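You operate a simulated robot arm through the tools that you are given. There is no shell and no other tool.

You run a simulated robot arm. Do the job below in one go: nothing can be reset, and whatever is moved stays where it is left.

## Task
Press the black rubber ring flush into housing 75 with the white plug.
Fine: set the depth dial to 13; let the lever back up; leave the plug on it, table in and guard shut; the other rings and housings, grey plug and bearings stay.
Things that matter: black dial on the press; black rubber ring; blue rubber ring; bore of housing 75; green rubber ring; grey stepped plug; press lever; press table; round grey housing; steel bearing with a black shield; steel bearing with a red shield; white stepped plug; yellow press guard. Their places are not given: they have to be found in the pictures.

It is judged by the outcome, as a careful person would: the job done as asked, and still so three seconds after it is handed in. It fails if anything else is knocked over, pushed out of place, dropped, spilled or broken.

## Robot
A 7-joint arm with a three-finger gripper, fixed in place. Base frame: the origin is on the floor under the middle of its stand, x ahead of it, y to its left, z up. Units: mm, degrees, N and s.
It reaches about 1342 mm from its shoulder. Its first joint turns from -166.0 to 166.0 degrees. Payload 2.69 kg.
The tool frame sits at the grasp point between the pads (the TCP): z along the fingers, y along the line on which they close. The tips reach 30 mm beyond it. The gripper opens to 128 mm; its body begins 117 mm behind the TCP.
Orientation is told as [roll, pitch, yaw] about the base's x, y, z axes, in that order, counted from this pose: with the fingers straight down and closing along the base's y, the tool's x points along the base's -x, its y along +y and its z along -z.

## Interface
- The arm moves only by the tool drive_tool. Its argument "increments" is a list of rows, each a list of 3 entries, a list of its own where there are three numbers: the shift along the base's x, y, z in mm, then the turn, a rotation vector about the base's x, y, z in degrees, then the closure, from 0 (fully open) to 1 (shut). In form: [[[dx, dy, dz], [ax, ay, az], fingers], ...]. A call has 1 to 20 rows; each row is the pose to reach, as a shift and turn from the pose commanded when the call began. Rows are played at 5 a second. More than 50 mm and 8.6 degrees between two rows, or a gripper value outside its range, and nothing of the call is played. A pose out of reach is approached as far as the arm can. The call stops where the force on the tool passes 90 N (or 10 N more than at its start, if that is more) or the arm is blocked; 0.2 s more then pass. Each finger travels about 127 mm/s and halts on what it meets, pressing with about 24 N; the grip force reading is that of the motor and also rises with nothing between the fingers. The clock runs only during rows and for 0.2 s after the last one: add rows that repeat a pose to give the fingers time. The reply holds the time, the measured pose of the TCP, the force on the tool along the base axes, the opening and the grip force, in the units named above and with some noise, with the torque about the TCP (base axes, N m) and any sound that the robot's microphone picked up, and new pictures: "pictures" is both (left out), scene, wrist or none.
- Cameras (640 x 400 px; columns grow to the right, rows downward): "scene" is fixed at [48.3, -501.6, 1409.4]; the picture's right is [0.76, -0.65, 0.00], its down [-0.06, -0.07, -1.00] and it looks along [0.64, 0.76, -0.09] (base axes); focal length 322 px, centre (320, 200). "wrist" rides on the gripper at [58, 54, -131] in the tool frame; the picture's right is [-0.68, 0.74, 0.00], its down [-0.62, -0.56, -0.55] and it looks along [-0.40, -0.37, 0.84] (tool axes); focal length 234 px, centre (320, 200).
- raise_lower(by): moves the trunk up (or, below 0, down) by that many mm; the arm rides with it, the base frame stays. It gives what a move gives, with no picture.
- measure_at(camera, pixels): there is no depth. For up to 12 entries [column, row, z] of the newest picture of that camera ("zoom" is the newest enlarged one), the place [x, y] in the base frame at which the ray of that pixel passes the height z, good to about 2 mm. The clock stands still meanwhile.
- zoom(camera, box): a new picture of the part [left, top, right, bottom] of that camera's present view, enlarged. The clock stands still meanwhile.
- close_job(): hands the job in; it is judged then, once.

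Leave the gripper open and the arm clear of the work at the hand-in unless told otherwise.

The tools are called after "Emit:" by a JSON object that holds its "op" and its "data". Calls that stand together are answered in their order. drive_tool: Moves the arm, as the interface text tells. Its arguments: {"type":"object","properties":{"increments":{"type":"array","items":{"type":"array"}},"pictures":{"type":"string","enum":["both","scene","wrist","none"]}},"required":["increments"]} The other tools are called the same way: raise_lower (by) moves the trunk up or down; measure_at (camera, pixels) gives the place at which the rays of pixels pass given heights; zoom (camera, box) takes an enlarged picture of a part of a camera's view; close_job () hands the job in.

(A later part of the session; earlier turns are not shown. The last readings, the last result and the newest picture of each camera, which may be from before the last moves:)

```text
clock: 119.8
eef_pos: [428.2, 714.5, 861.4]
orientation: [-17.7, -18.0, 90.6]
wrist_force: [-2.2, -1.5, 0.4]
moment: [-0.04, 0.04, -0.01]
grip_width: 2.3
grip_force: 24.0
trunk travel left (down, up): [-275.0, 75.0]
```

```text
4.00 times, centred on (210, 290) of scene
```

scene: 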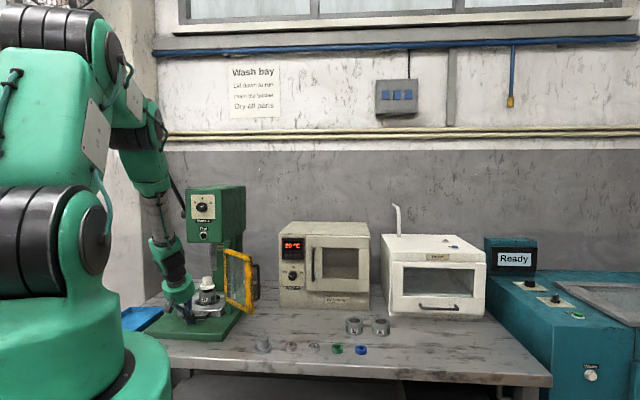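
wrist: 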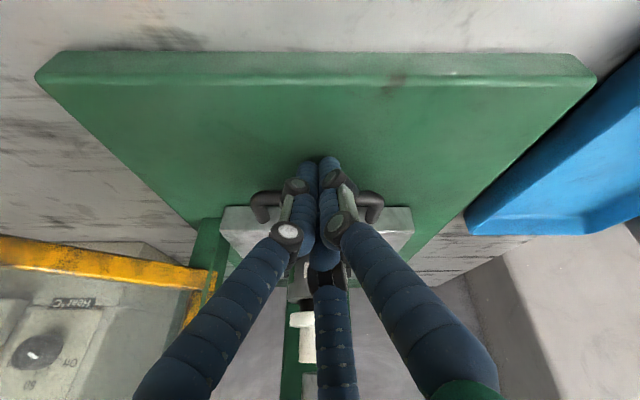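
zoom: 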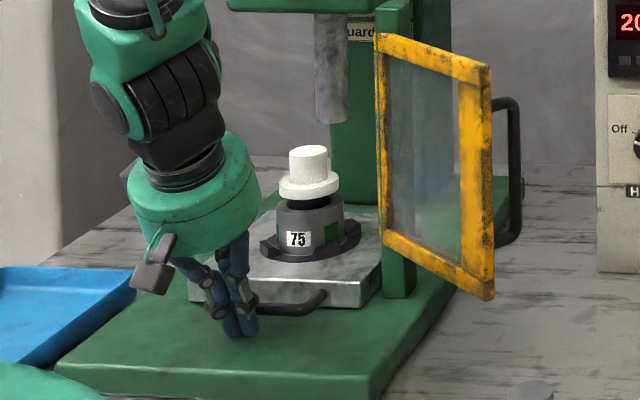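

Going well; about 60 mm to go. I continue more slowly, feeling for the end stop.

Emit:
{"op": "drive_tool", "data": {"increments": [[[3, 3, 0], [0, 0, 0], 1.0], [[7, 7, 0], [0, 0, 0], 1.0], [[11, 11, 0], [0, 0, 0], 1.0], [[15, 15, 0], [0, 0, 0], 1.0], [[19, 19, 0], [0, 0, 0], 1.0], [[23, 23, 0], [0, 0, 0], 1.0], [[26, 26, 0], [0, 0, 0], 1.0], [[29, 29, 0], [0, 0, 0], 1.0], [[31, 31, 0], [0, 0, 0], 1.0], [[33, 33, 0], [0, 0, 0], 1.0], [[34, 34, 0], [0, 0, 0], 1.0]], "pictures": "both"}}

Emit:
{"op": "zoom", "data": {"camera": "scene", "box": [150, 240, 270, 340]}}

```text
clock: 122.2
eef_pos: [462.5, 748.1, 860.9]
orientation: [-17.6, -18.1, 90.6]
wrist_force: [-1.9, -1.3, -1.1]
moment: [-0.06, 0.05, 0.0]
grip_width: 2.1
grip_force: 24.0
trunk travel left (down, up): [-275.0, 75.0]
```

scene: 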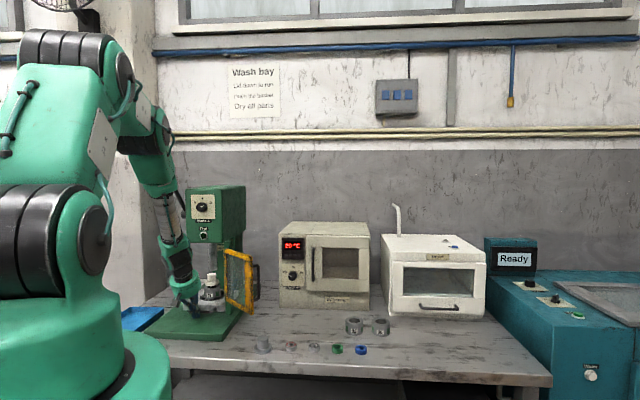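
wrist: 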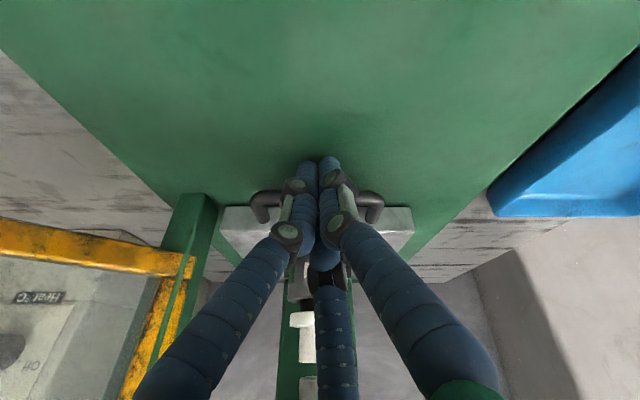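

```text
4.00 times, centred on (210, 290) of scene
```

zoom: 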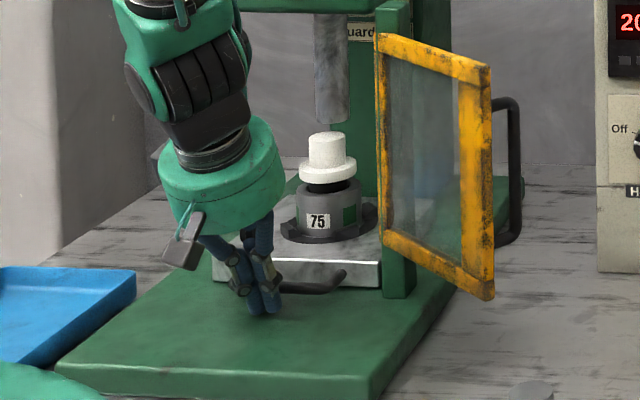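

Emit:
{"op": "drive_tool", "data": {"increments": [[[1.5, 1.5, 0], [0, 0, 0], 1.0], [[3, 3, 0], [0, 0, 0], 1.0], [[4.5, 4.5, 0], [0, 0, 0], 1.0], [[6, 6, 0], [0, 0, 0], 1.0], [[6, 6, 0], [0, 0, 0], 1.0]], "pictures": "none"}}

Emit:
{"op": "drive_tool", "data": {"increments": [[[1.5, 1.5, 0], [0, 0, 0], 1.0], [[3, 3, 0], [0, 0, 0], 1.0], [[3, 3, 0], [0, 0, 0], 1.0]], "pictures": "both"}}

Emit:
{"op": "zoom", "data": {"camera": "scene", "box": [180, 240, 260, 320]}}

```text
clock: 123.4
eef_pos: [468.4, 753.1, 861.2]
orientation: [-17.6, -18.0, 90.7]
wrist_force: [0.4, -1.1, 0.1]
moment: [0.01, 0.0, 0.0]
grip_width: 2.4
grip_force: 24.1
trunk travel left (down, up): [-275.0, 75.0]
```

```text
clock: 124.2
eef_pos: [472.5, 758.0, 860.6]
orientation: [-17.5, -18.1, 90.6]
wrist_force: [0.2, 0.2, 0.3]
moment: [0.02, 0.0, 0.0]
grip_width: 2.0
grip_force: 24.0
trunk travel left (down, up): [-275.0, 75.0]
```

scene: 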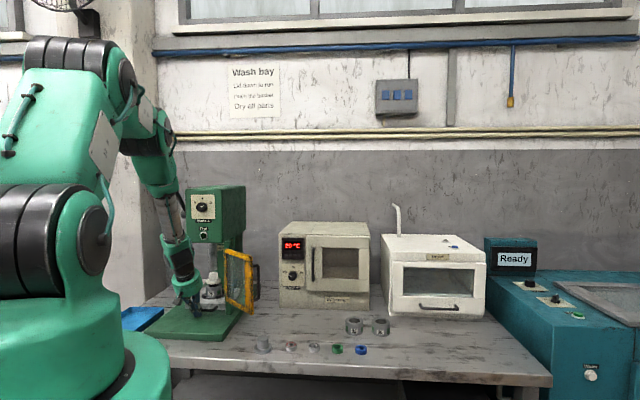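
wrist: 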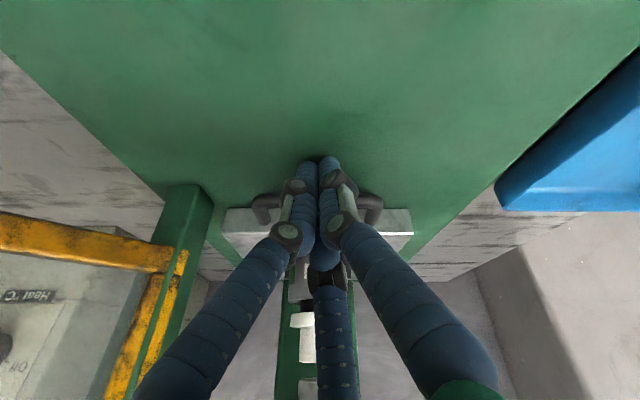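

```text
5.00 times, centred on (220, 280) of scene
```

zoom: 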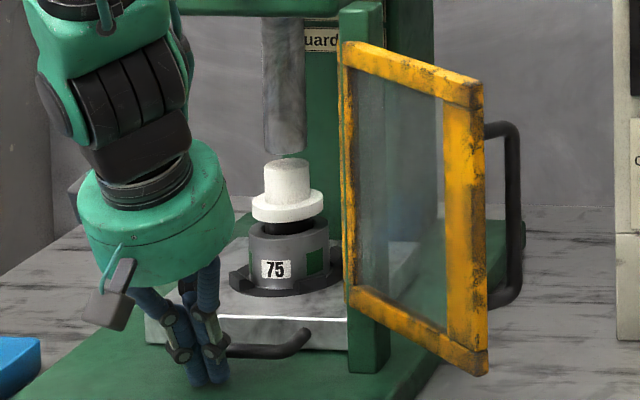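

The force has dropped to zero: the table seems to have gone ahead by itself a little. I feel forward gently for the end stop.

Emit:
{"op": "drive_tool", "data": {"increments": [[[1.5, 1.5, 0], [0, 0, 0], 1.0], [[3, 3, 0], [0, 0, 0], 1.0], [[3, 3, 0], [0, 0, 0], 1.0]], "pictures": "none"}}

Emit:
{"op": "drive_tool", "data": {"increments": [[[1.5, 1.5, 0], [0, 0, 0], 1.0], [[3, 3, 0], [0, 0, 0], 1.0], [[3, 3, 0], [0, 0, 0], 1.0]], "pictures": "wrist"}}

Emit:
{"op": "zoom", "data": {"camera": "wrist", "box": [220, 140, 420, 260]}}

```text
clock: 125.0
eef_pos: [474.4, 759.7, 859.9]
orientation: [-17.6, -18.1, 90.6]
wrist_force: [-1.6, -1.5, 0.7]
moment: [-0.06, 0.07, 0.01]
grip_width: 2.2
grip_force: 24.3
trunk travel left (down, up): [-275.0, 75.0]
```

```text
clock: 125.8
eef_pos: [473.5, 761.2, 860.9]
orientation: [-17.6, -17.9, 90.6]
wrist_force: [-28.5, -24.7, 8.1]
moment: [-0.46, 0.57, 0.16]
grip_width: 1.9
grip_force: 24.2
trunk travel left (down, up): [-275.0, 75.0]
```

wrist: 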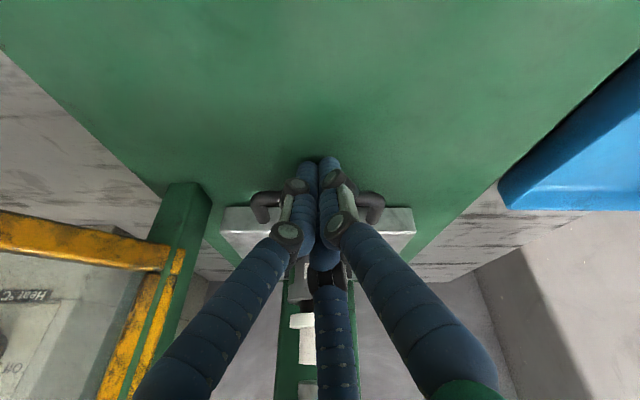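

```text
3.20 times, centred on (320, 200) of wrist
```

zoom: 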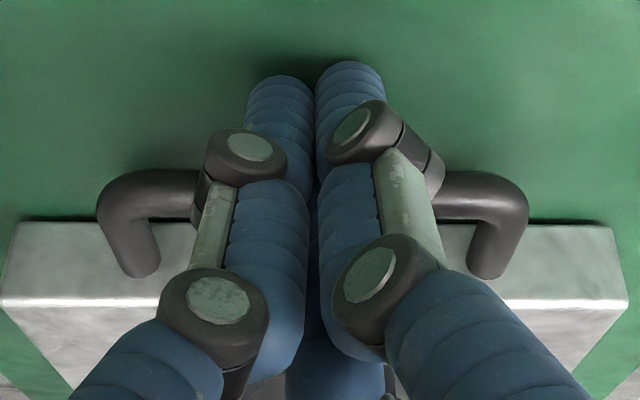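

37 N of resistance: the table is at its stop. I back off, rise, and check the press.

Emit:
{"op": "drive_tool", "data": {"increments": [[[-6, -6, 0], [0, 0, 0], 1.0], [[-20, -20, 0], [0, 0, 0], 1.0], [[-50, -50, 5], [0, 0, 0], 1.0], [[-85, -85, 20], [0, 0, 0], 1.0], [[-115, -115, 50], [0, 0, 0], 1.0], [[-140, -140, 85], [0, 0, 0], 1.0], [[-165, -165, 120], [0, 0, 0], 1.0], [[-165, -165, 120], [0, 0, 0], 1.0]], "pictures": "both"}}

Emit:
{"op": "zoom", "data": {"camera": "scene", "box": [180, 180, 260, 320]}}

Emit:
{"op": "zoom", "data": {"camera": "scene", "box": [195, 255, 265, 325]}}

```text
refused: row 4 steps farther than a row can; nothing moved
```

```text
2.86 times, centred on (220, 250) of scene
```

zoom: 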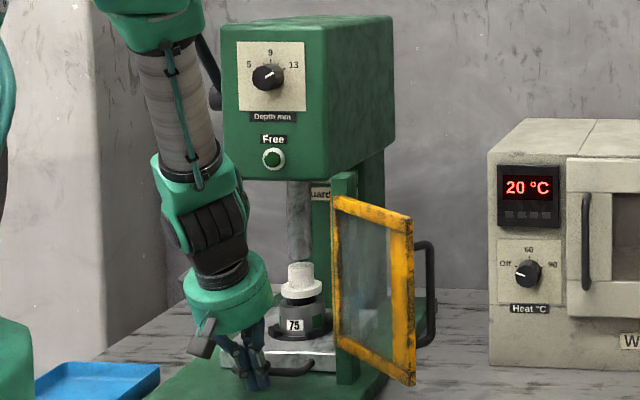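

```text
5.71 times, centred on (230, 290) of scene
```

zoom: 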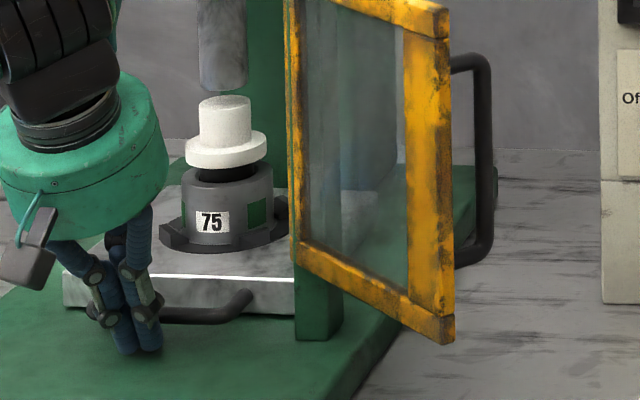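

The plug stands under the ram. I back off with smaller steps.

Emit:
{"op": "drive_tool", "data": {"increments": [[[-6, -6, 0], [0, 0, 0], 1.0], [[-20, -20, 0], [0, 0, 0], 1.0], [[-45, -45, 5], [0, 0, 0], 1.0], [[-70, -70, 20], [0, 0, 0], 1.0], [[-95, -95, 45], [0, 0, 0], 1.0], [[-120, -120, 75], [0, 0, 0], 1.0], [[-145, -145, 105], [0, 0, 0], 1.0], [[-165, -165, 130], [0, 0, 0], 1.0], [[-165, -165, 130], [0, 0, 0], 1.0]], "pictures": "both"}}

Emit:
{"op": "zoom", "data": {"camera": "scene", "box": [195, 240, 265, 320]}}

Emit:
{"op": "zoom", "data": {"camera": "wrist", "box": [100, 150, 420, 400]}}

```text
clock: 127.8
eef_pos: [311.7, 598.1, 991.2]
orientation: [-17.7, -18.0, 90.8]
wrist_force: [-0.9, -1.0, -0.4]
moment: [0.01, -0.02, 0.05]
grip_width: 2.2
grip_force: 24.4
trunk travel left (down, up): [-275.0, 75.0]
```

scene: 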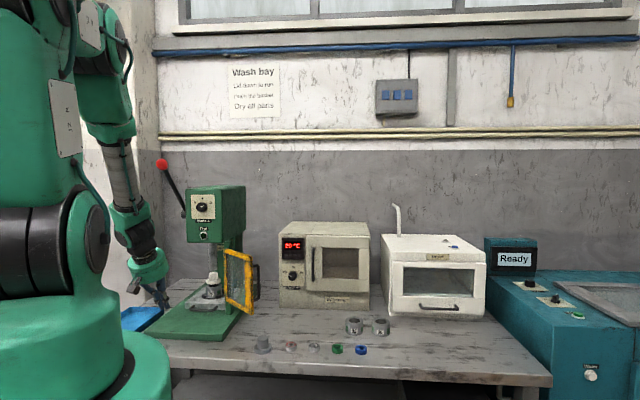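
wrist: 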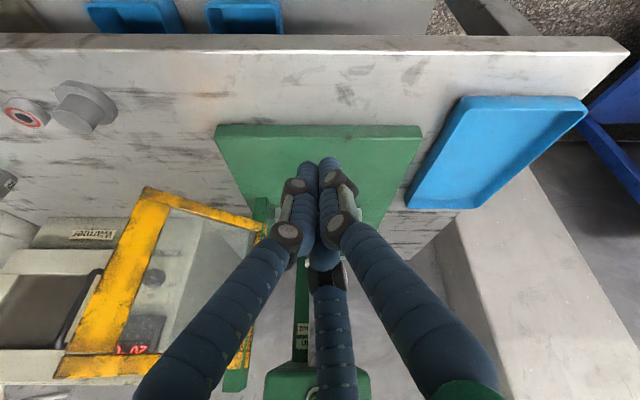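

```text
5.00 times, centred on (230, 280) of scene
```

zoom: 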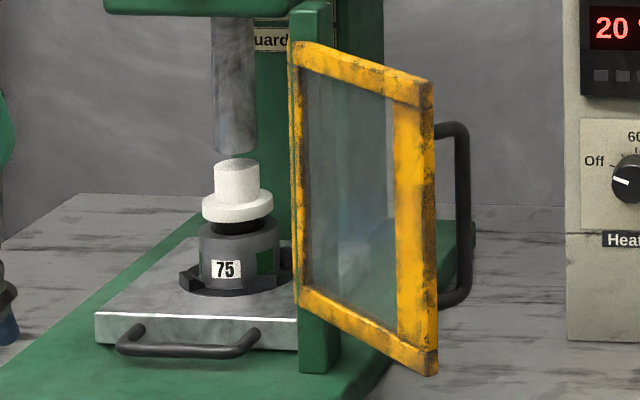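

```text
1.60 times, centred on (260, 275) of wrist
```

zoom: 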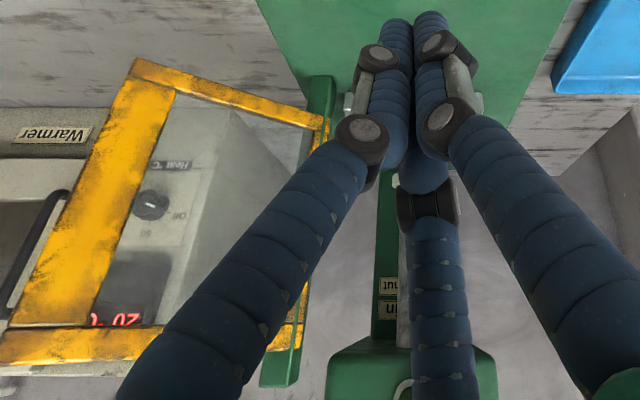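

The table is in with the plug under the ram. Now the guard: I triangulate its corners from both views (scene lower corners (226,301) and (253,314); wrist (263,225) and (144,189)).

Emit:
{"op": "measure_at", "data": {"camera": "wrist", "pixels": [[144.4, 188.8, 860], [144.4, 188.8, 880], [144.4, 188.8, 900], [263, 225, 860], [263, 225, 880], [263, 225, 900]]}}

Emit:
{"op": "measure_at", "data": {"camera": "scene", "pixels": [[253.4, 314.4, 860], [253.4, 314.4, 880], [253.4, 314.4, 900], [226, 300.6, 860], [226, 300.6, 880], [226, 300.6, 900], [252.4, 256.4, 1080], [252.4, 256.4, 1100], [224.4, 249, 1080], [224.4, 249, 1100]]}}

Emit:
{"op": "zoom", "data": {"camera": "scene", "box": [215, 240, 265, 320]}}

```text
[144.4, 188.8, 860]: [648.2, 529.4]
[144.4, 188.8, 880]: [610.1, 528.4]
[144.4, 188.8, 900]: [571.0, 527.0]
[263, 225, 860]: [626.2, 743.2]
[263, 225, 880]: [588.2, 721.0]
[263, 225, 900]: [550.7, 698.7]
```

```text
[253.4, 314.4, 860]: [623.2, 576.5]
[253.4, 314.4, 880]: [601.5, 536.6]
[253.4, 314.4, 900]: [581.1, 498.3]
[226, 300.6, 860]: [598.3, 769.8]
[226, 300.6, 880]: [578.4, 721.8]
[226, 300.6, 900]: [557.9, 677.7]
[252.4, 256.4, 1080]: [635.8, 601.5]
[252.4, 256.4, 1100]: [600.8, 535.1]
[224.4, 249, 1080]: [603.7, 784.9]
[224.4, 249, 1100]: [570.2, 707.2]
```

```text
5.00 times, centred on (240, 280) of scene
```

zoom: 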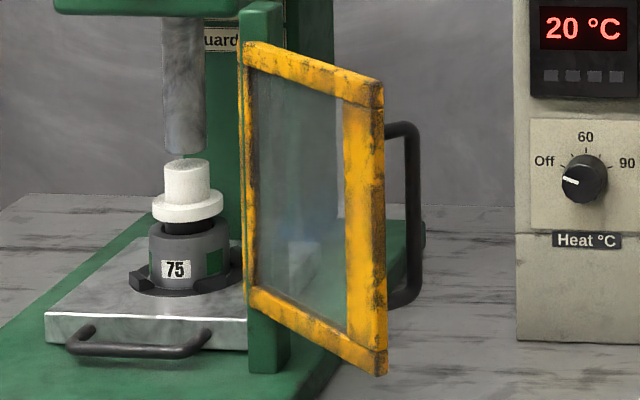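

Guard: hinge at about u 922, v -98; free end at u 797, v 50; z from 882 to 1102; its handle on the far right side. To shut it, it must swing towards the robot and round to the left. I straighten the hand, rise, and go over the guard to its far right side, then lower the closed finger tips to z ≈ 1055.

Emit:
{"op": "drive_tool", "data": {"increments": [[[0, 0, 45], [-5.9, 5.9, 0], 1.0], [[0, 0, 90], [-11.8, 11.8, 0], 1.0], [[0, 0, 135], [-17.68, 17.68, 0], 1.0], [[0, 0, 180], [-17.68, 17.68, 0], 1.0], [[0, 0, 200], [-17.68, 17.68, 0], 1.0], [[41, -3, 200], [-17.68, 17.68, 0], 1.0], [[82, -6, 200], [-17.68, 17.68, 0], 1.0], [[123, -9, 200], [-17.68, 17.68, 0], 1.0], [[165, -12, 200], [-17.68, 17.68, 0], 1.0], [[206, -14, 200], [-17.68, 17.68, 0], 1.0], [[247, -17, 200], [-17.68, 17.68, 0], 1.0], [[288, -20, 200], [-17.68, 17.68, 0], 1.0], [[329, -23, 200], [-17.68, 17.68, 0], 1.0], [[329, -23, 200], [-17.68, 17.68, 0], 1.0]], "pictures": "both"}}

```text
clock: 130.8
eef_pos: [643.2, 575.2, 1191.9]
orientation: [0.0, 0.0, 87.8]
wrist_force: [0.5, 0.2, 0.2]
moment: [0.0, 0.04, 0.01]
grip_width: 2.2
grip_force: 23.9
trunk travel left (down, up): [-275.0, 75.0]
```

scene: 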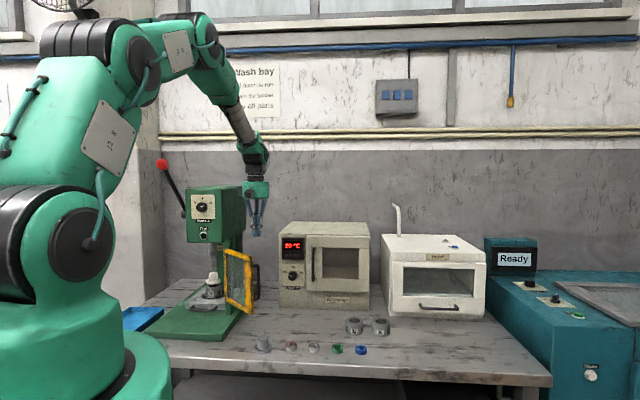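
wrist: 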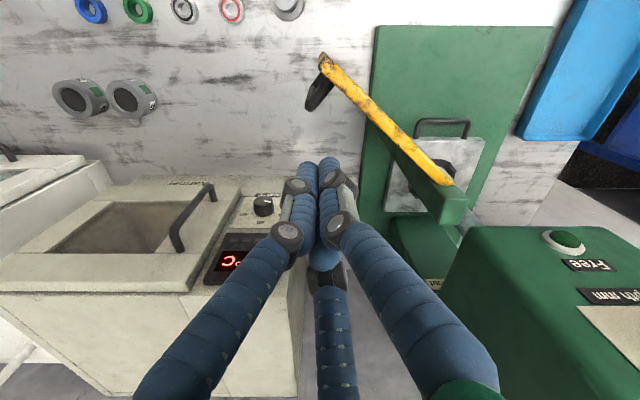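

I see the guard's top rail from above: hinge end at (450,183), free end at (323,57), handle at (318,92). I measure these at z = 1100.

Emit:
{"op": "measure_at", "data": {"camera": "wrist", "pixels": [[450, 183, 1100], [323, 57, 1100], [385, 125, 1100], [318, 92, 1050], [325, 75, 1060], [320, 165, 1162]]}}

Emit:
{"op": "zoom", "data": {"camera": "wrist", "box": [280, 30, 480, 220]}}

```text
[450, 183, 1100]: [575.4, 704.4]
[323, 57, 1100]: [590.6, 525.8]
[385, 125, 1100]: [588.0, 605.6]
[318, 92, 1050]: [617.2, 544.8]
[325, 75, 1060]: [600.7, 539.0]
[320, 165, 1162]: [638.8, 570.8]
```

```text
2.11 times, centred on (380, 125) of wrist
```

zoom: 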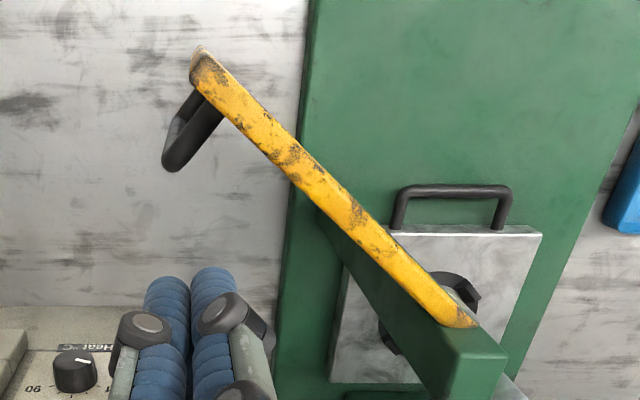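

I shift slightly to be between the handle and the hinge on the outer side, and lower the tips to about 45 mm below the guard's top edge.

Emit:
{"op": "drive_tool", "data": {"increments": [[[-2.6, 14.5, -10], [0, 0, 0], 1.0], [[-2.6, 14.5, -50], [0, 0, 0], 1.0], [[-2.6, 14.5, -85], [0, 0, 0], 1.0], [[-2.6, 14.5, -107], [0, 0, 0], 1.0], [[-2.6, 14.5, -107], [0, 0, 0], 1.0]], "pictures": "both"}}

Emit:
{"op": "zoom", "data": {"camera": "wrist", "box": [230, 60, 470, 240]}}

Emit:
{"op": "zoom", "data": {"camera": "scene", "box": [195, 220, 285, 320]}}

```text
clock: 132.0
eef_pos: [637.9, 589.9, 1084.1]
orientation: [0.0, 0.1, 87.8]
wrist_force: [-0.5, -1.5, -0.1]
moment: [-0.03, 0.01, 0.02]
grip_width: 2.5
grip_force: 24.3
trunk travel left (down, up): [-275.0, 75.0]
```

scene: 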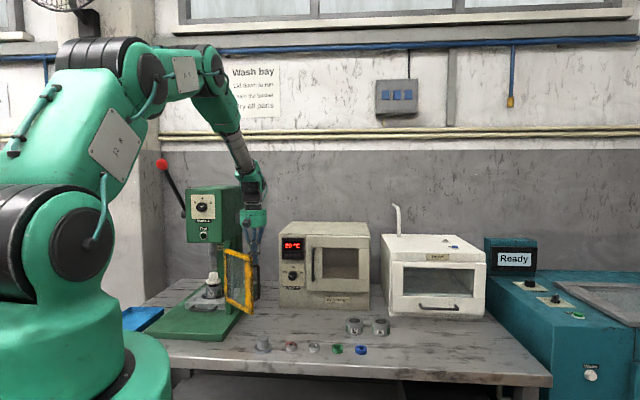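
wrist: 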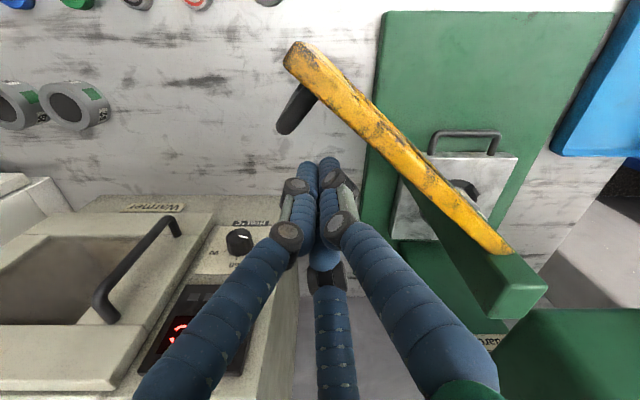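

```text
2.22 times, centred on (350, 150) of wrist
```

zoom: 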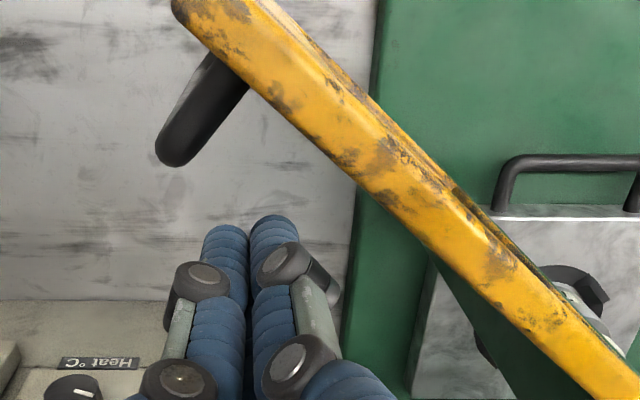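

```text
4.00 times, centred on (240, 270) of scene
```

zoom: 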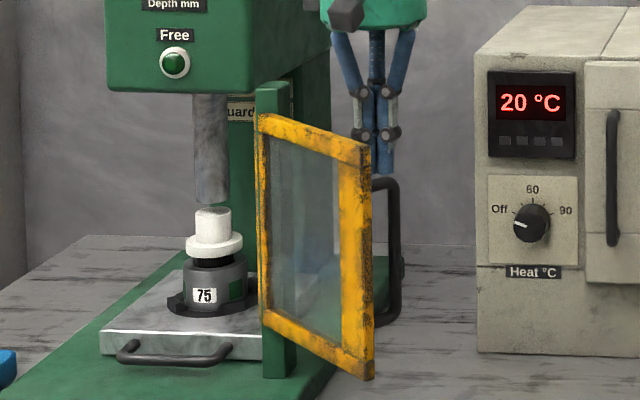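

The fingers are on the outer side, between handle and hinge. I sweep along an arc about the hinge to swing the guard towards the robot, first half.

Emit:
{"op": "drive_tool", "data": {"increments": [[[-10, 0, 0], [0, 0, 0], 1.0], [[-19, 0, 0], [0, 0, 0], 1.0], [[-28, -1, 0], [0, 0, 0], 1.0], [[-38, -3, 0], [0, 0, 0], 1.0], [[-48, -5, 0], [0, 0, 0], 1.0], [[-59, -6, 0], [0, 0, 0], 1.0], [[-69, -6, 0], [0, 0, 0], 1.0], [[-80, -5, 0], [0, 0, 0], 1.0], [[-90, -3.5, 0], [0, 0, 0], 1.0], [[-100, -0.5, 0], [0, 0, 0], 1.0]], "pictures": "both"}}

Emit:
{"op": "zoom", "data": {"camera": "scene", "box": [195, 220, 285, 320]}}

```text
clock: 134.2
eef_pos: [538.1, 588.8, 1083.6]
orientation: [0.0, 0.0, 87.9]
wrist_force: [-0.5, -0.1, 0.7]
moment: [0.01, 0.01, -0.02]
grip_width: 2.3
grip_force: 24.5
trunk travel left (down, up): [-275.0, 75.0]
```

scene: 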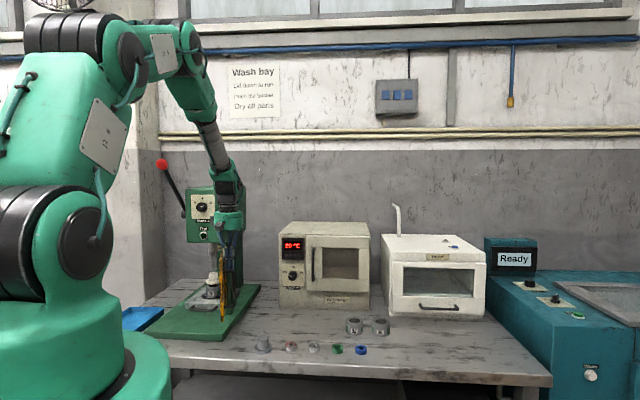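
wrist: 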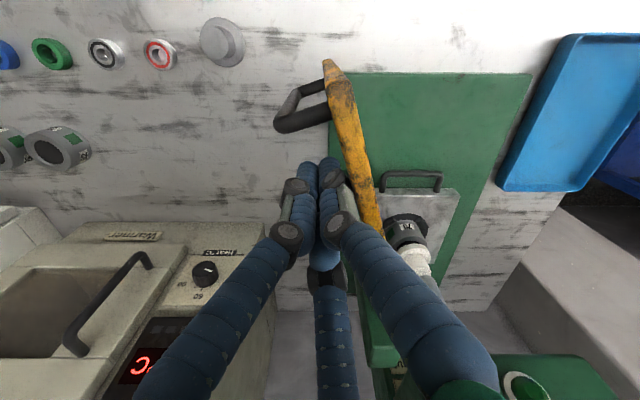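

```text
4.00 times, centred on (240, 270) of scene
```

zoom: 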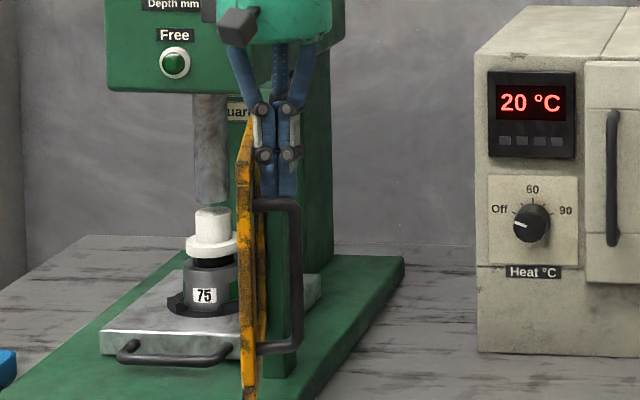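

The guard swings freely. I continue the arc.

Emit:
{"op": "drive_tool", "data": {"increments": [[[-10, 3.4, 0], [0, 0, 0], 1.0], [[-20, 8, 0], [0, 0, 0], 1.0], [[-29, 13, 0], [0, 0, 0], 1.0], [[-37.5, 19, 0], [0, 0, 0], 1.0], [[-45.7, 26, 0], [0, 0, 0], 1.0], [[-53, 33.5, 0], [0, 0, 0], 1.0], [[-60, 41.6, 0], [0, 0, 0], 1.0], [[-66, 50, 0], [0, 0, 0], 1.0], [[-71, 59, 0], [0, 0, 0], 1.0], [[-71, 59, 0], [0, 0, 0], 1.0]], "pictures": "both"}}

Emit:
{"op": "zoom", "data": {"camera": "scene", "box": [175, 220, 265, 320]}}

Emit:
{"op": "zoom", "data": {"camera": "wrist", "box": [230, 60, 470, 240]}}

```text
clock: 136.4
eef_pos: [466.9, 648.5, 1083.7]
orientation: [0.0, 0.1, 87.8]
wrist_force: [0.2, 0.2, -1.9]
moment: [-0.02, -0.01, 0.0]
grip_width: 2.3
grip_force: 23.6
trunk travel left (down, up): [-275.0, 75.0]
```

scene: 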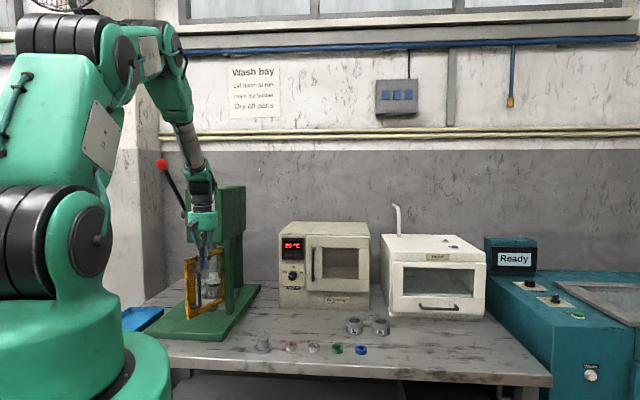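
wrist: 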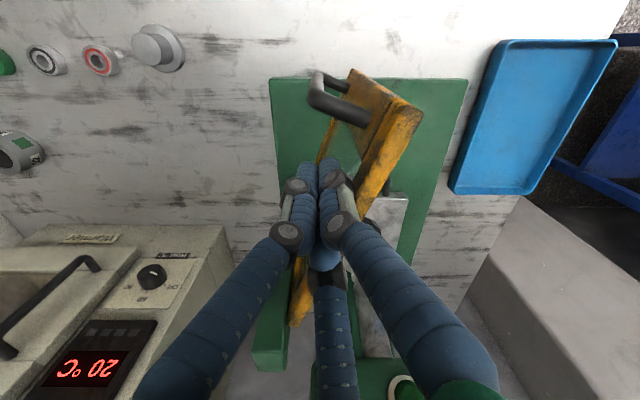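

```text
4.00 times, centred on (220, 270) of scene
```

zoom: 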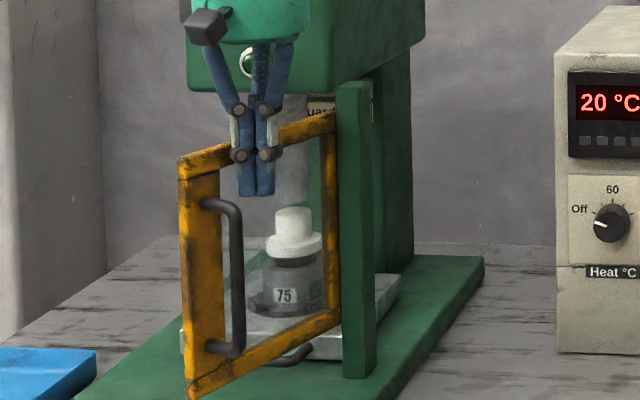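

```text
2.22 times, centred on (350, 150) of wrist
```

zoom: 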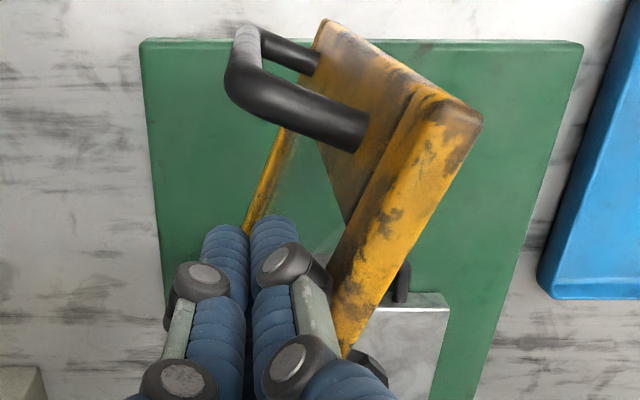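

The guard is a bit past halfway. I now continue with the hand gradually tilting forward by 30 degrees so that it stays clear of the press head.

Emit:
{"op": "drive_tool", "data": {"increments": [[[-4.2, 5.2, 0], [4.24, -4.24, 0], 1.0], [[-9.5, 11.1, 0], [8.49, -8.49, 0], 1.0], [[-14.2, 17, 0], [12.73, -12.73, 0], 1.0], [[-18.2, 23.3, 0], [16.97, -16.97, 0], 1.0], [[-21.8, 29.6, 0], [21.2, -21.2, 0], 1.0], [[-22.6, 40, 0], [21.2, -21.2, 0], 1.0], [[-22.6, 50.6, 0], [21.2, -21.2, 0], 1.0], [[-21.7, 61.2, 0], [21.2, -21.2, 0], 1.0], [[-19.9, 71.5, 0], [21.2, -21.2, 0], 1.0], [[-19.9, 71.5, 0], [21.2, -21.2, 0], 1.0]], "pictures": "both"}}

Emit:
{"op": "zoom", "data": {"camera": "scene", "box": [175, 220, 265, 320]}}

Emit:
{"op": "zoom", "data": {"camera": "wrist", "box": [200, 60, 440, 240]}}

```text
clock: 138.6
eef_pos: [448.3, 720.6, 1084.1]
orientation: [-21.4, -21.4, 91.8]
wrist_force: [0.0, -1.3, -0.6]
moment: [-0.04, 0.01, 0.01]
grip_width: 2.2
grip_force: 23.7
trunk travel left (down, up): [-275.0, 75.0]
```

scene: 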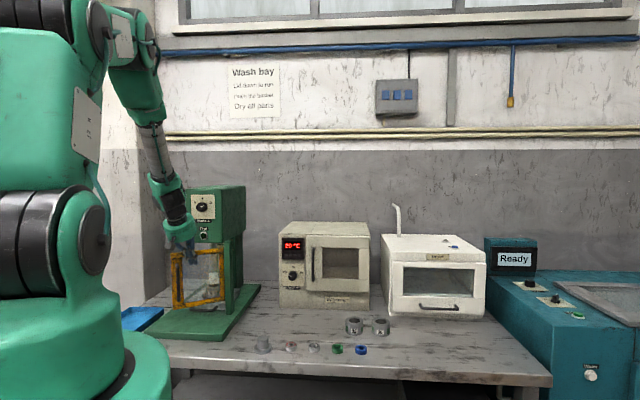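
wrist: 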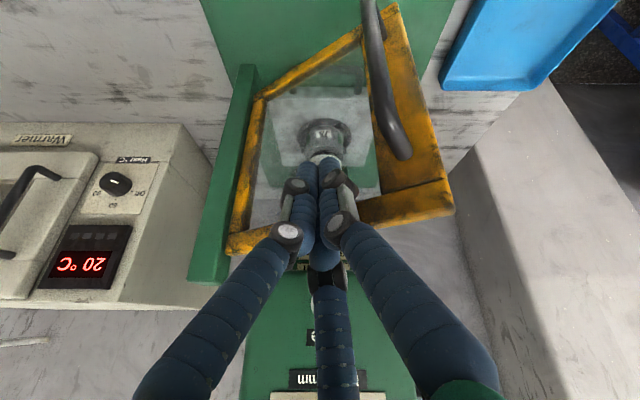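

```text
4.00 times, centred on (220, 270) of scene
```

zoom: 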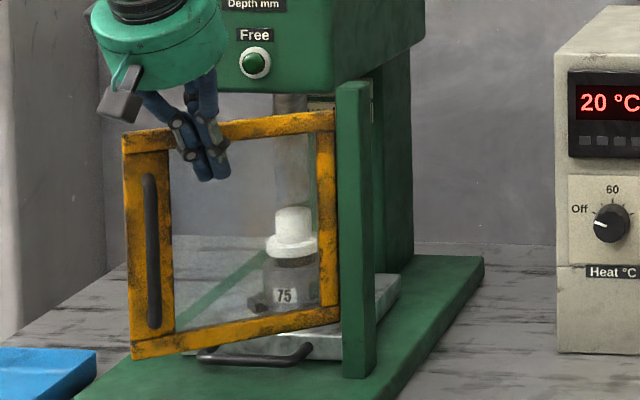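

```text
2.22 times, centred on (320, 150) of wrist
```

zoom: 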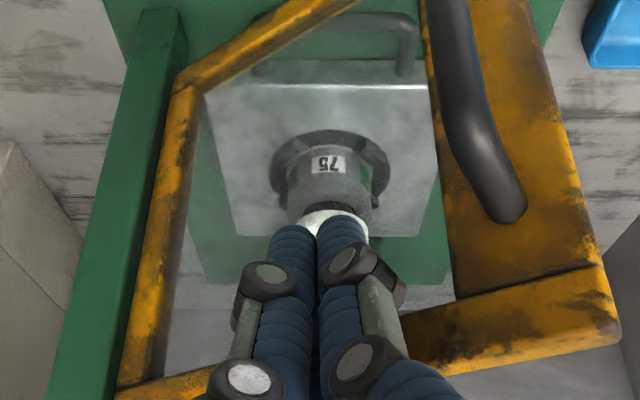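

Nearly shut. I push on gently towards the closed position.

Emit:
{"op": "drive_tool", "data": {"increments": [[[0.8, 4.8, 0], [0, 0, 0], 1.0], [[1.6, 9.6, 0], [0, 0, 0], 1.0], [[3.3, 14.5, 0], [0, 0, 0], 1.0], [[5.1, 19.5, 0], [0, 0, 0], 1.0], [[7.4, 24.2, 0], [0, 0, 0], 1.0], [[9.8, 28.9, 0], [0, 0, 0], 1.0], [[9.8, 28.9, 0], [0, 0, 0], 1.0]], "pictures": "both"}}

Emit:
{"op": "zoom", "data": {"camera": "scene", "box": [175, 220, 265, 320]}}

Emit:
{"op": "zoom", "data": {"camera": "wrist", "box": [200, 60, 440, 240]}}

```text
clock: 140.2
eef_pos: [458.3, 747.9, 1083.4]
orientation: [-21.4, -21.5, 91.9]
wrist_force: [0.0, 0.3, -0.2]
moment: [0.02, -0.01, 0.01]
grip_width: 2.3
grip_force: 24.1
trunk travel left (down, up): [-275.0, 75.0]
```

scene: 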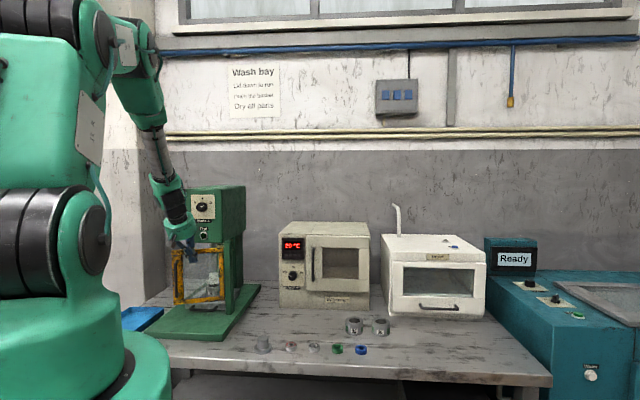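
wrist: 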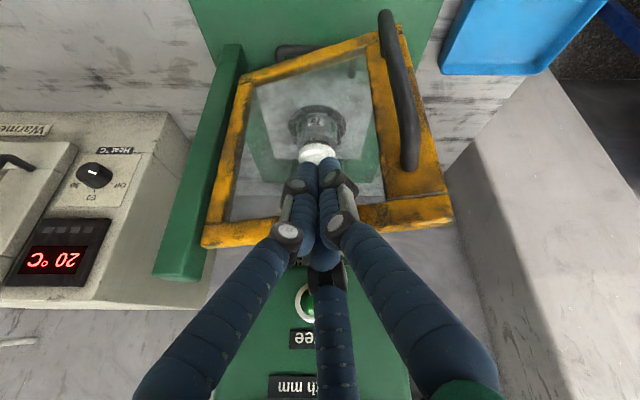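

```text
4.00 times, centred on (220, 270) of scene
```

zoom: 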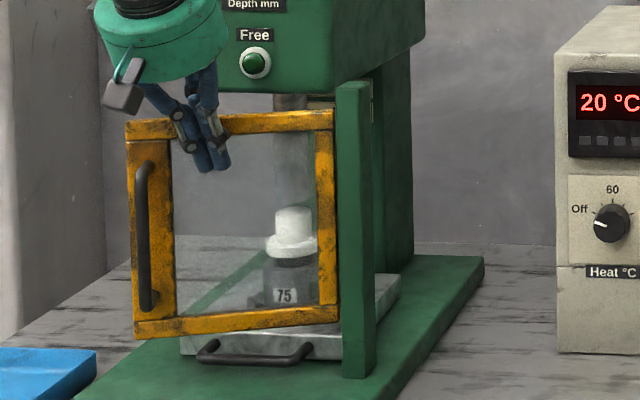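

```text
2.22 times, centred on (320, 150) of wrist
```

zoom: 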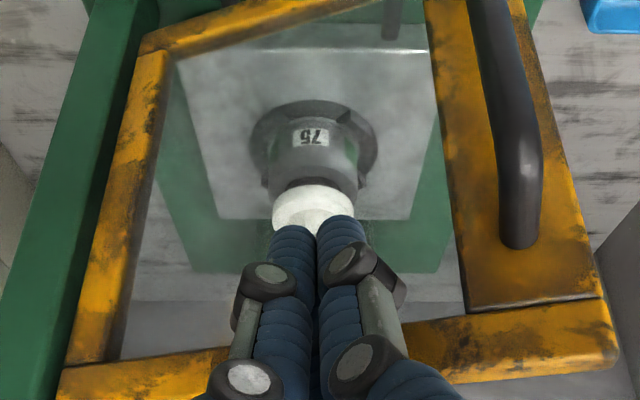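

Emit:
{"op": "drive_tool", "data": {"increments": [[[1.8, 3.2, 0], [0, 0, 0], 1.0], [[3.6, 6.4, 0], [0, 0, 0], 1.0], [[5.4, 9.2, 0], [0, 0, 0], 1.0], [[5.4, 9.2, 0], [0, 0, 0], 1.0]], "pictures": "none"}}

Emit:
{"op": "zoom", "data": {"camera": "scene", "box": [175, 220, 265, 320]}}

```text
clock: 141.2
eef_pos: [463.7, 756.6, 1084.6]
orientation: [-21.5, -21.5, 91.9]
wrist_force: [0.4, 0.1, -0.3]
moment: [0.0, 0.0, -0.01]
grip_width: 2.2
grip_force: 23.8
trunk travel left (down, up): [-275.0, 75.0]
```

```text
4.00 times, centred on (220, 270) of scene
```

zoom: 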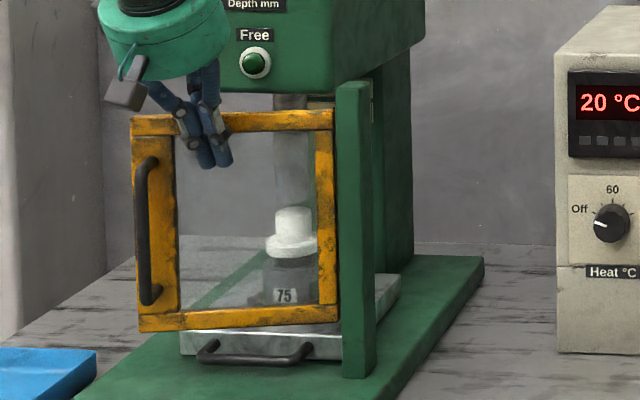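

Emit:
{"op": "drive_tool", "data": {"increments": [[[2.2, 2.8, 0], [0, 0, 0], 1.0], [[4.4, 5.6, 0], [0, 0, 0], 1.0], [[6.6, 8.2, 0], [0, 0, 0], 1.0], [[6.6, 8.2, 0], [0, 0, 0], 1.0]], "pictures": "none"}}

Emit:
{"op": "zoom", "data": {"camera": "scene", "box": [175, 220, 265, 320]}}

```text
clock: 142.2
eef_pos: [469.6, 766.0, 1083.2]
orientation: [-21.5, -21.6, 91.9]
wrist_force: [0.2, 1.0, -1.1]
moment: [0.0, -0.01, 0.01]
grip_width: 2.1
grip_force: 23.8
trunk travel left (down, up): [-275.0, 75.0]
```

```text
4.00 times, centred on (220, 270) of scene
```

zoom: 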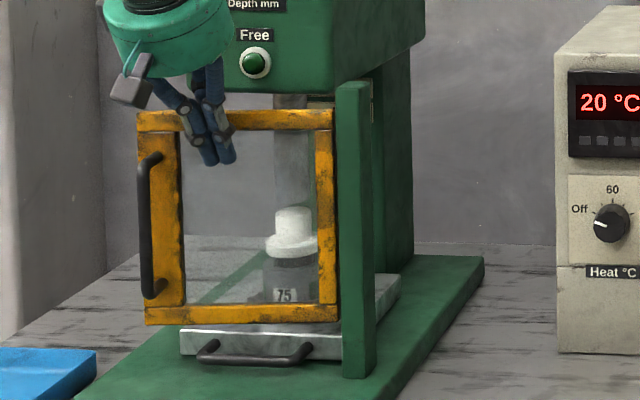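

Emit:
{"op": "drive_tool", "data": {"increments": [[[2.2, 2.4, 0], [0, 0, 0], 1.0], [[4.4, 4.8, 0], [0, 0, 0], 1.0], [[4.4, 4.8, 0], [0, 0, 0], 1.0]], "pictures": "none"}}

Emit:
{"op": "drive_tool", "data": {"increments": [[[2.2, 2.4, 0], [0, 0, 0], 1.0], [[4.4, 4.8, 0], [0, 0, 0], 1.0], [[4.4, 4.8, 0], [0, 0, 0], 1.0]], "pictures": "both"}}

Emit:
{"op": "zoom", "data": {"camera": "scene", "box": [175, 220, 265, 320]}}

```text
clock: 143.0
eef_pos: [474.3, 772.1, 1083.4]
orientation: [-21.4, -21.5, 91.8]
wrist_force: [0.0, -0.5, 0.4]
moment: [0.01, 0.0, -0.02]
grip_width: 2.1
grip_force: 23.7
trunk travel left (down, up): [-275.0, 75.0]
```

```text
clock: 143.8
eef_pos: [478.0, 775.1, 1084.1]
orientation: [-21.5, -21.5, 91.9]
wrist_force: [0.6, -0.6, 1.0]
moment: [0.03, 0.01, -0.02]
grip_width: 2.5
grip_force: 23.6
trunk travel left (down, up): [-275.0, 75.0]
```

scene: 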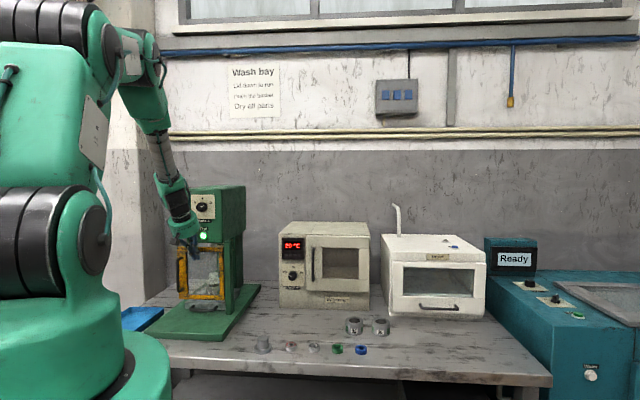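
wrist: 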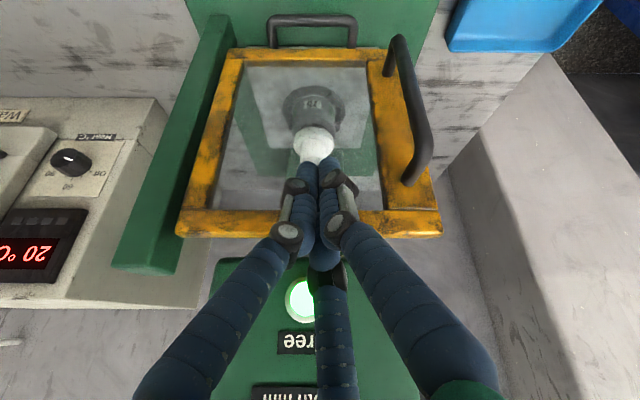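

```text
4.00 times, centred on (220, 270) of scene
```

zoom: 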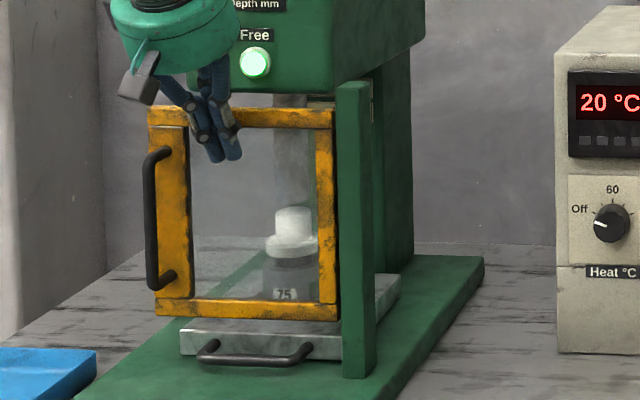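

The lamp "Free" has lit up: the guard counts as shut and the table as in. I push a few millimetres more to feel its stop.

Emit:
{"op": "drive_tool", "data": {"increments": [[[1.5, 1.6, 0], [0, 0, 0], 1.0], [[3, 3.2, 0], [0, 0, 0], 1.0], [[3, 3.2, 0], [0, 0, 0], 1.0]], "pictures": "none"}}

Emit:
{"op": "drive_tool", "data": {"increments": [[[1.5, 1.6, 0], [0, 0, 0], 1.0], [[3, 3.2, 0], [0, 0, 0], 1.0], [[3, 3.2, 0], [0, 0, 0], 1.0]], "pictures": "none"}}

Emit:
{"op": "zoom", "data": {"camera": "scene", "box": [175, 220, 265, 320]}}

```text
clock: 144.6
eef_pos: [480.5, 777.5, 1084.0]
orientation: [-21.4, -21.4, 91.8]
wrist_force: [-21.1, -18.6, 8.4]
moment: [-0.13, 0.17, 0.1]
grip_width: 1.9
grip_force: 24.2
trunk travel left (down, up): [-275.0, 75.0]
```

```text
clock: 145.4
eef_pos: [480.4, 777.7, 1085.0]
orientation: [-21.5, -21.4, 92.0]
wrist_force: [-54.6, -47.8, 11.2]
moment: [-0.53, 0.55, 0.3]
grip_width: 2.0
grip_force: 23.7
trunk travel left (down, up): [-275.0, 75.0]
```

```text
4.00 times, centred on (220, 270) of scene
```

zoom: 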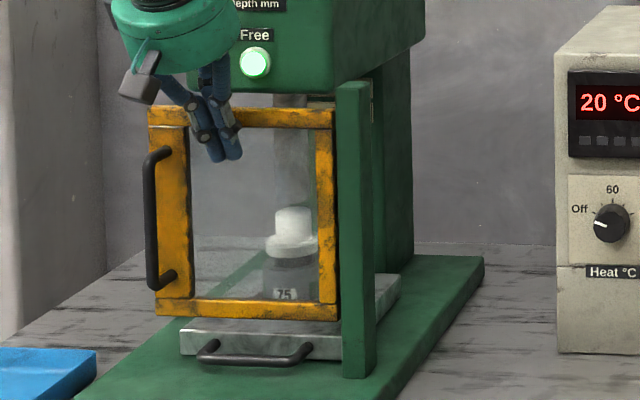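

The guard is firmly at its stop. I back the hand off, then look at the lever. I also measure the room behind the lever (pillar edge at scene (163,288)).

Emit:
{"op": "drive_tool", "data": {"increments": [[[-6, -6, 0], [0, 0, 0], 1.0], [[-25, -25, 0], [0, 0, 0], 1.0], [[-55, -55, 10], [0, 0, 0], 1.0], [[-85, -85, 30], [0, 0, 0], 1.0], [[-115, -115, 50], [0, 0, 0], 1.0], [[-145, -145, 70], [0, 0, 0], 1.0], [[-165, -165, 90], [0, 0, 0], 1.0], [[-165, -165, 90], [0, 0, 0], 1.0]], "pictures": "both"}}

Emit:
{"op": "measure_at", "data": {"camera": "scene", "pixels": [[163.5, 287.5, 798], [143, 302, 798], [128, 330, 798]]}}

Emit:
{"op": "zoom", "data": {"camera": "scene", "box": [100, 140, 260, 320]}}

```text
clock: 147.2
eef_pos: [320.1, 616.8, 1175.2]
orientation: [-21.5, -21.5, 91.9]
wrist_force: [-0.6, -0.5, 0.0]
moment: [-0.01, -0.03, 0.0]
grip_width: 2.3
grip_force: 24.0
trunk travel left (down, up): [-275.0, 75.0]
```

scene: 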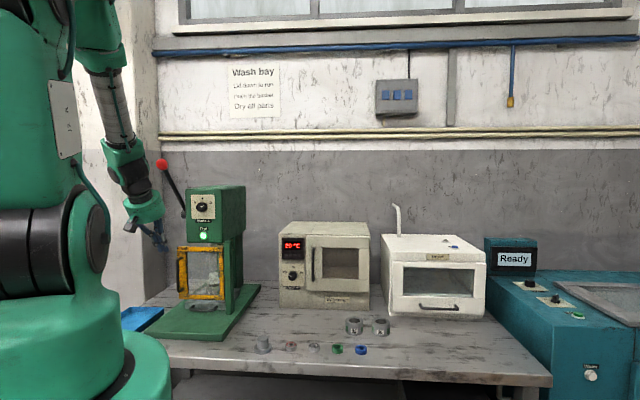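
wrist: 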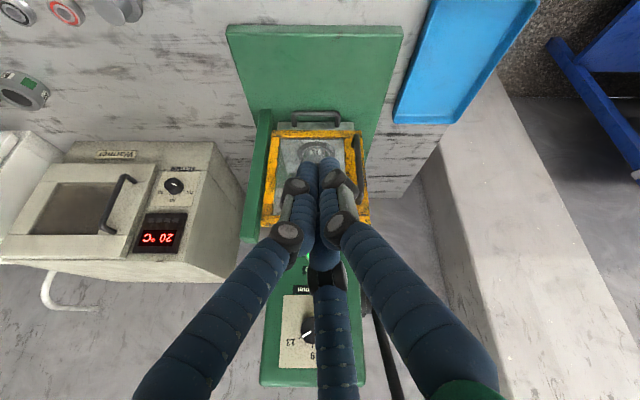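

```text
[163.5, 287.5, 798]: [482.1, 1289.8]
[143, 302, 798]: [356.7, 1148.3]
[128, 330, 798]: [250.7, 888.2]
```

```text
2.22 times, centred on (180, 230) of scene
```

zoom: 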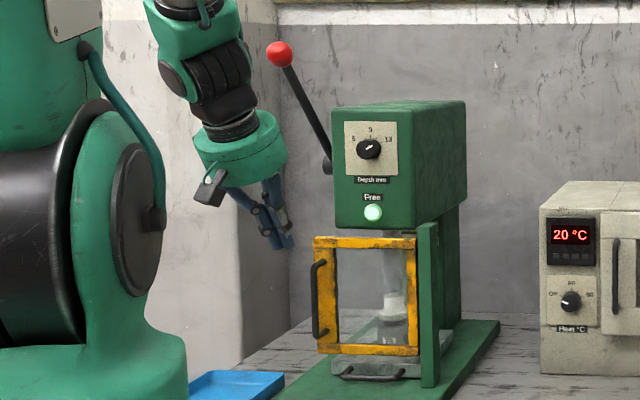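

The pillar is far enough left (v < -560). Now the lever: I raise the hand and turn it to point horizontally at the press, in line with the red ball (v ≈ -319, z ≈ 1436), about 180 mm before it.

Emit:
{"op": "drive_tool", "data": {"increments": [[[-7, 12, 33], [5.3, -5.3, 0], 1.0], [[-14, 24, 66], [10.6, -10.6, 0], 0.8], [[-22, 36, 98], [15.9, -15.9, 0], 0.6], [[-29, 48, 131], [21.2, -21.2, 0], 0.4], [[-36, 60, 163], [26.5, -26.5, 0], 0.3], [[-43, 72, 196], [31.8, -31.8, 0], 0.3], [[-51, 85, 229], [37.1, -37.1, 0], 0.3], [[-58, 97, 261], [42.43, -42.43, 0], 0.3], [[-58, 97, 261], [42.43, -42.43, 0], 0.3]], "pictures": "both"}}

```text
clock: 149.2
eef_pos: [267.3, 711.1, 1443.7]
orientation: [-90.7, -47.6, 135.0]
wrist_force: [0.7, 0.3, 0.1]
moment: [-0.01, 0.02, 0.02]
grip_width: 89.7
grip_force: 0.1
trunk travel left (down, up): [-275.0, 75.0]
```

scene: 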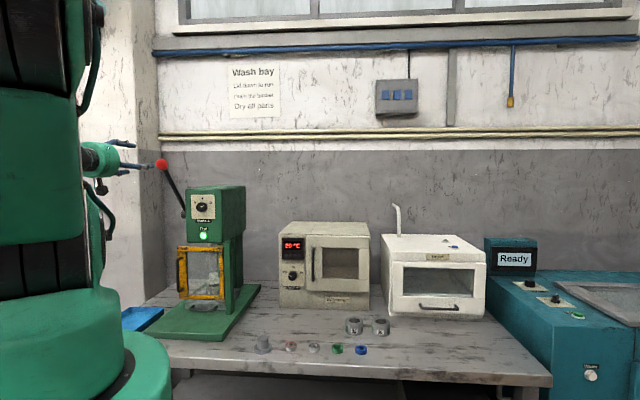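
wrist: 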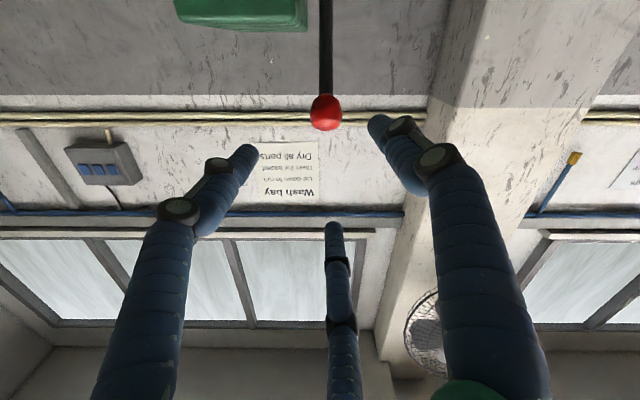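

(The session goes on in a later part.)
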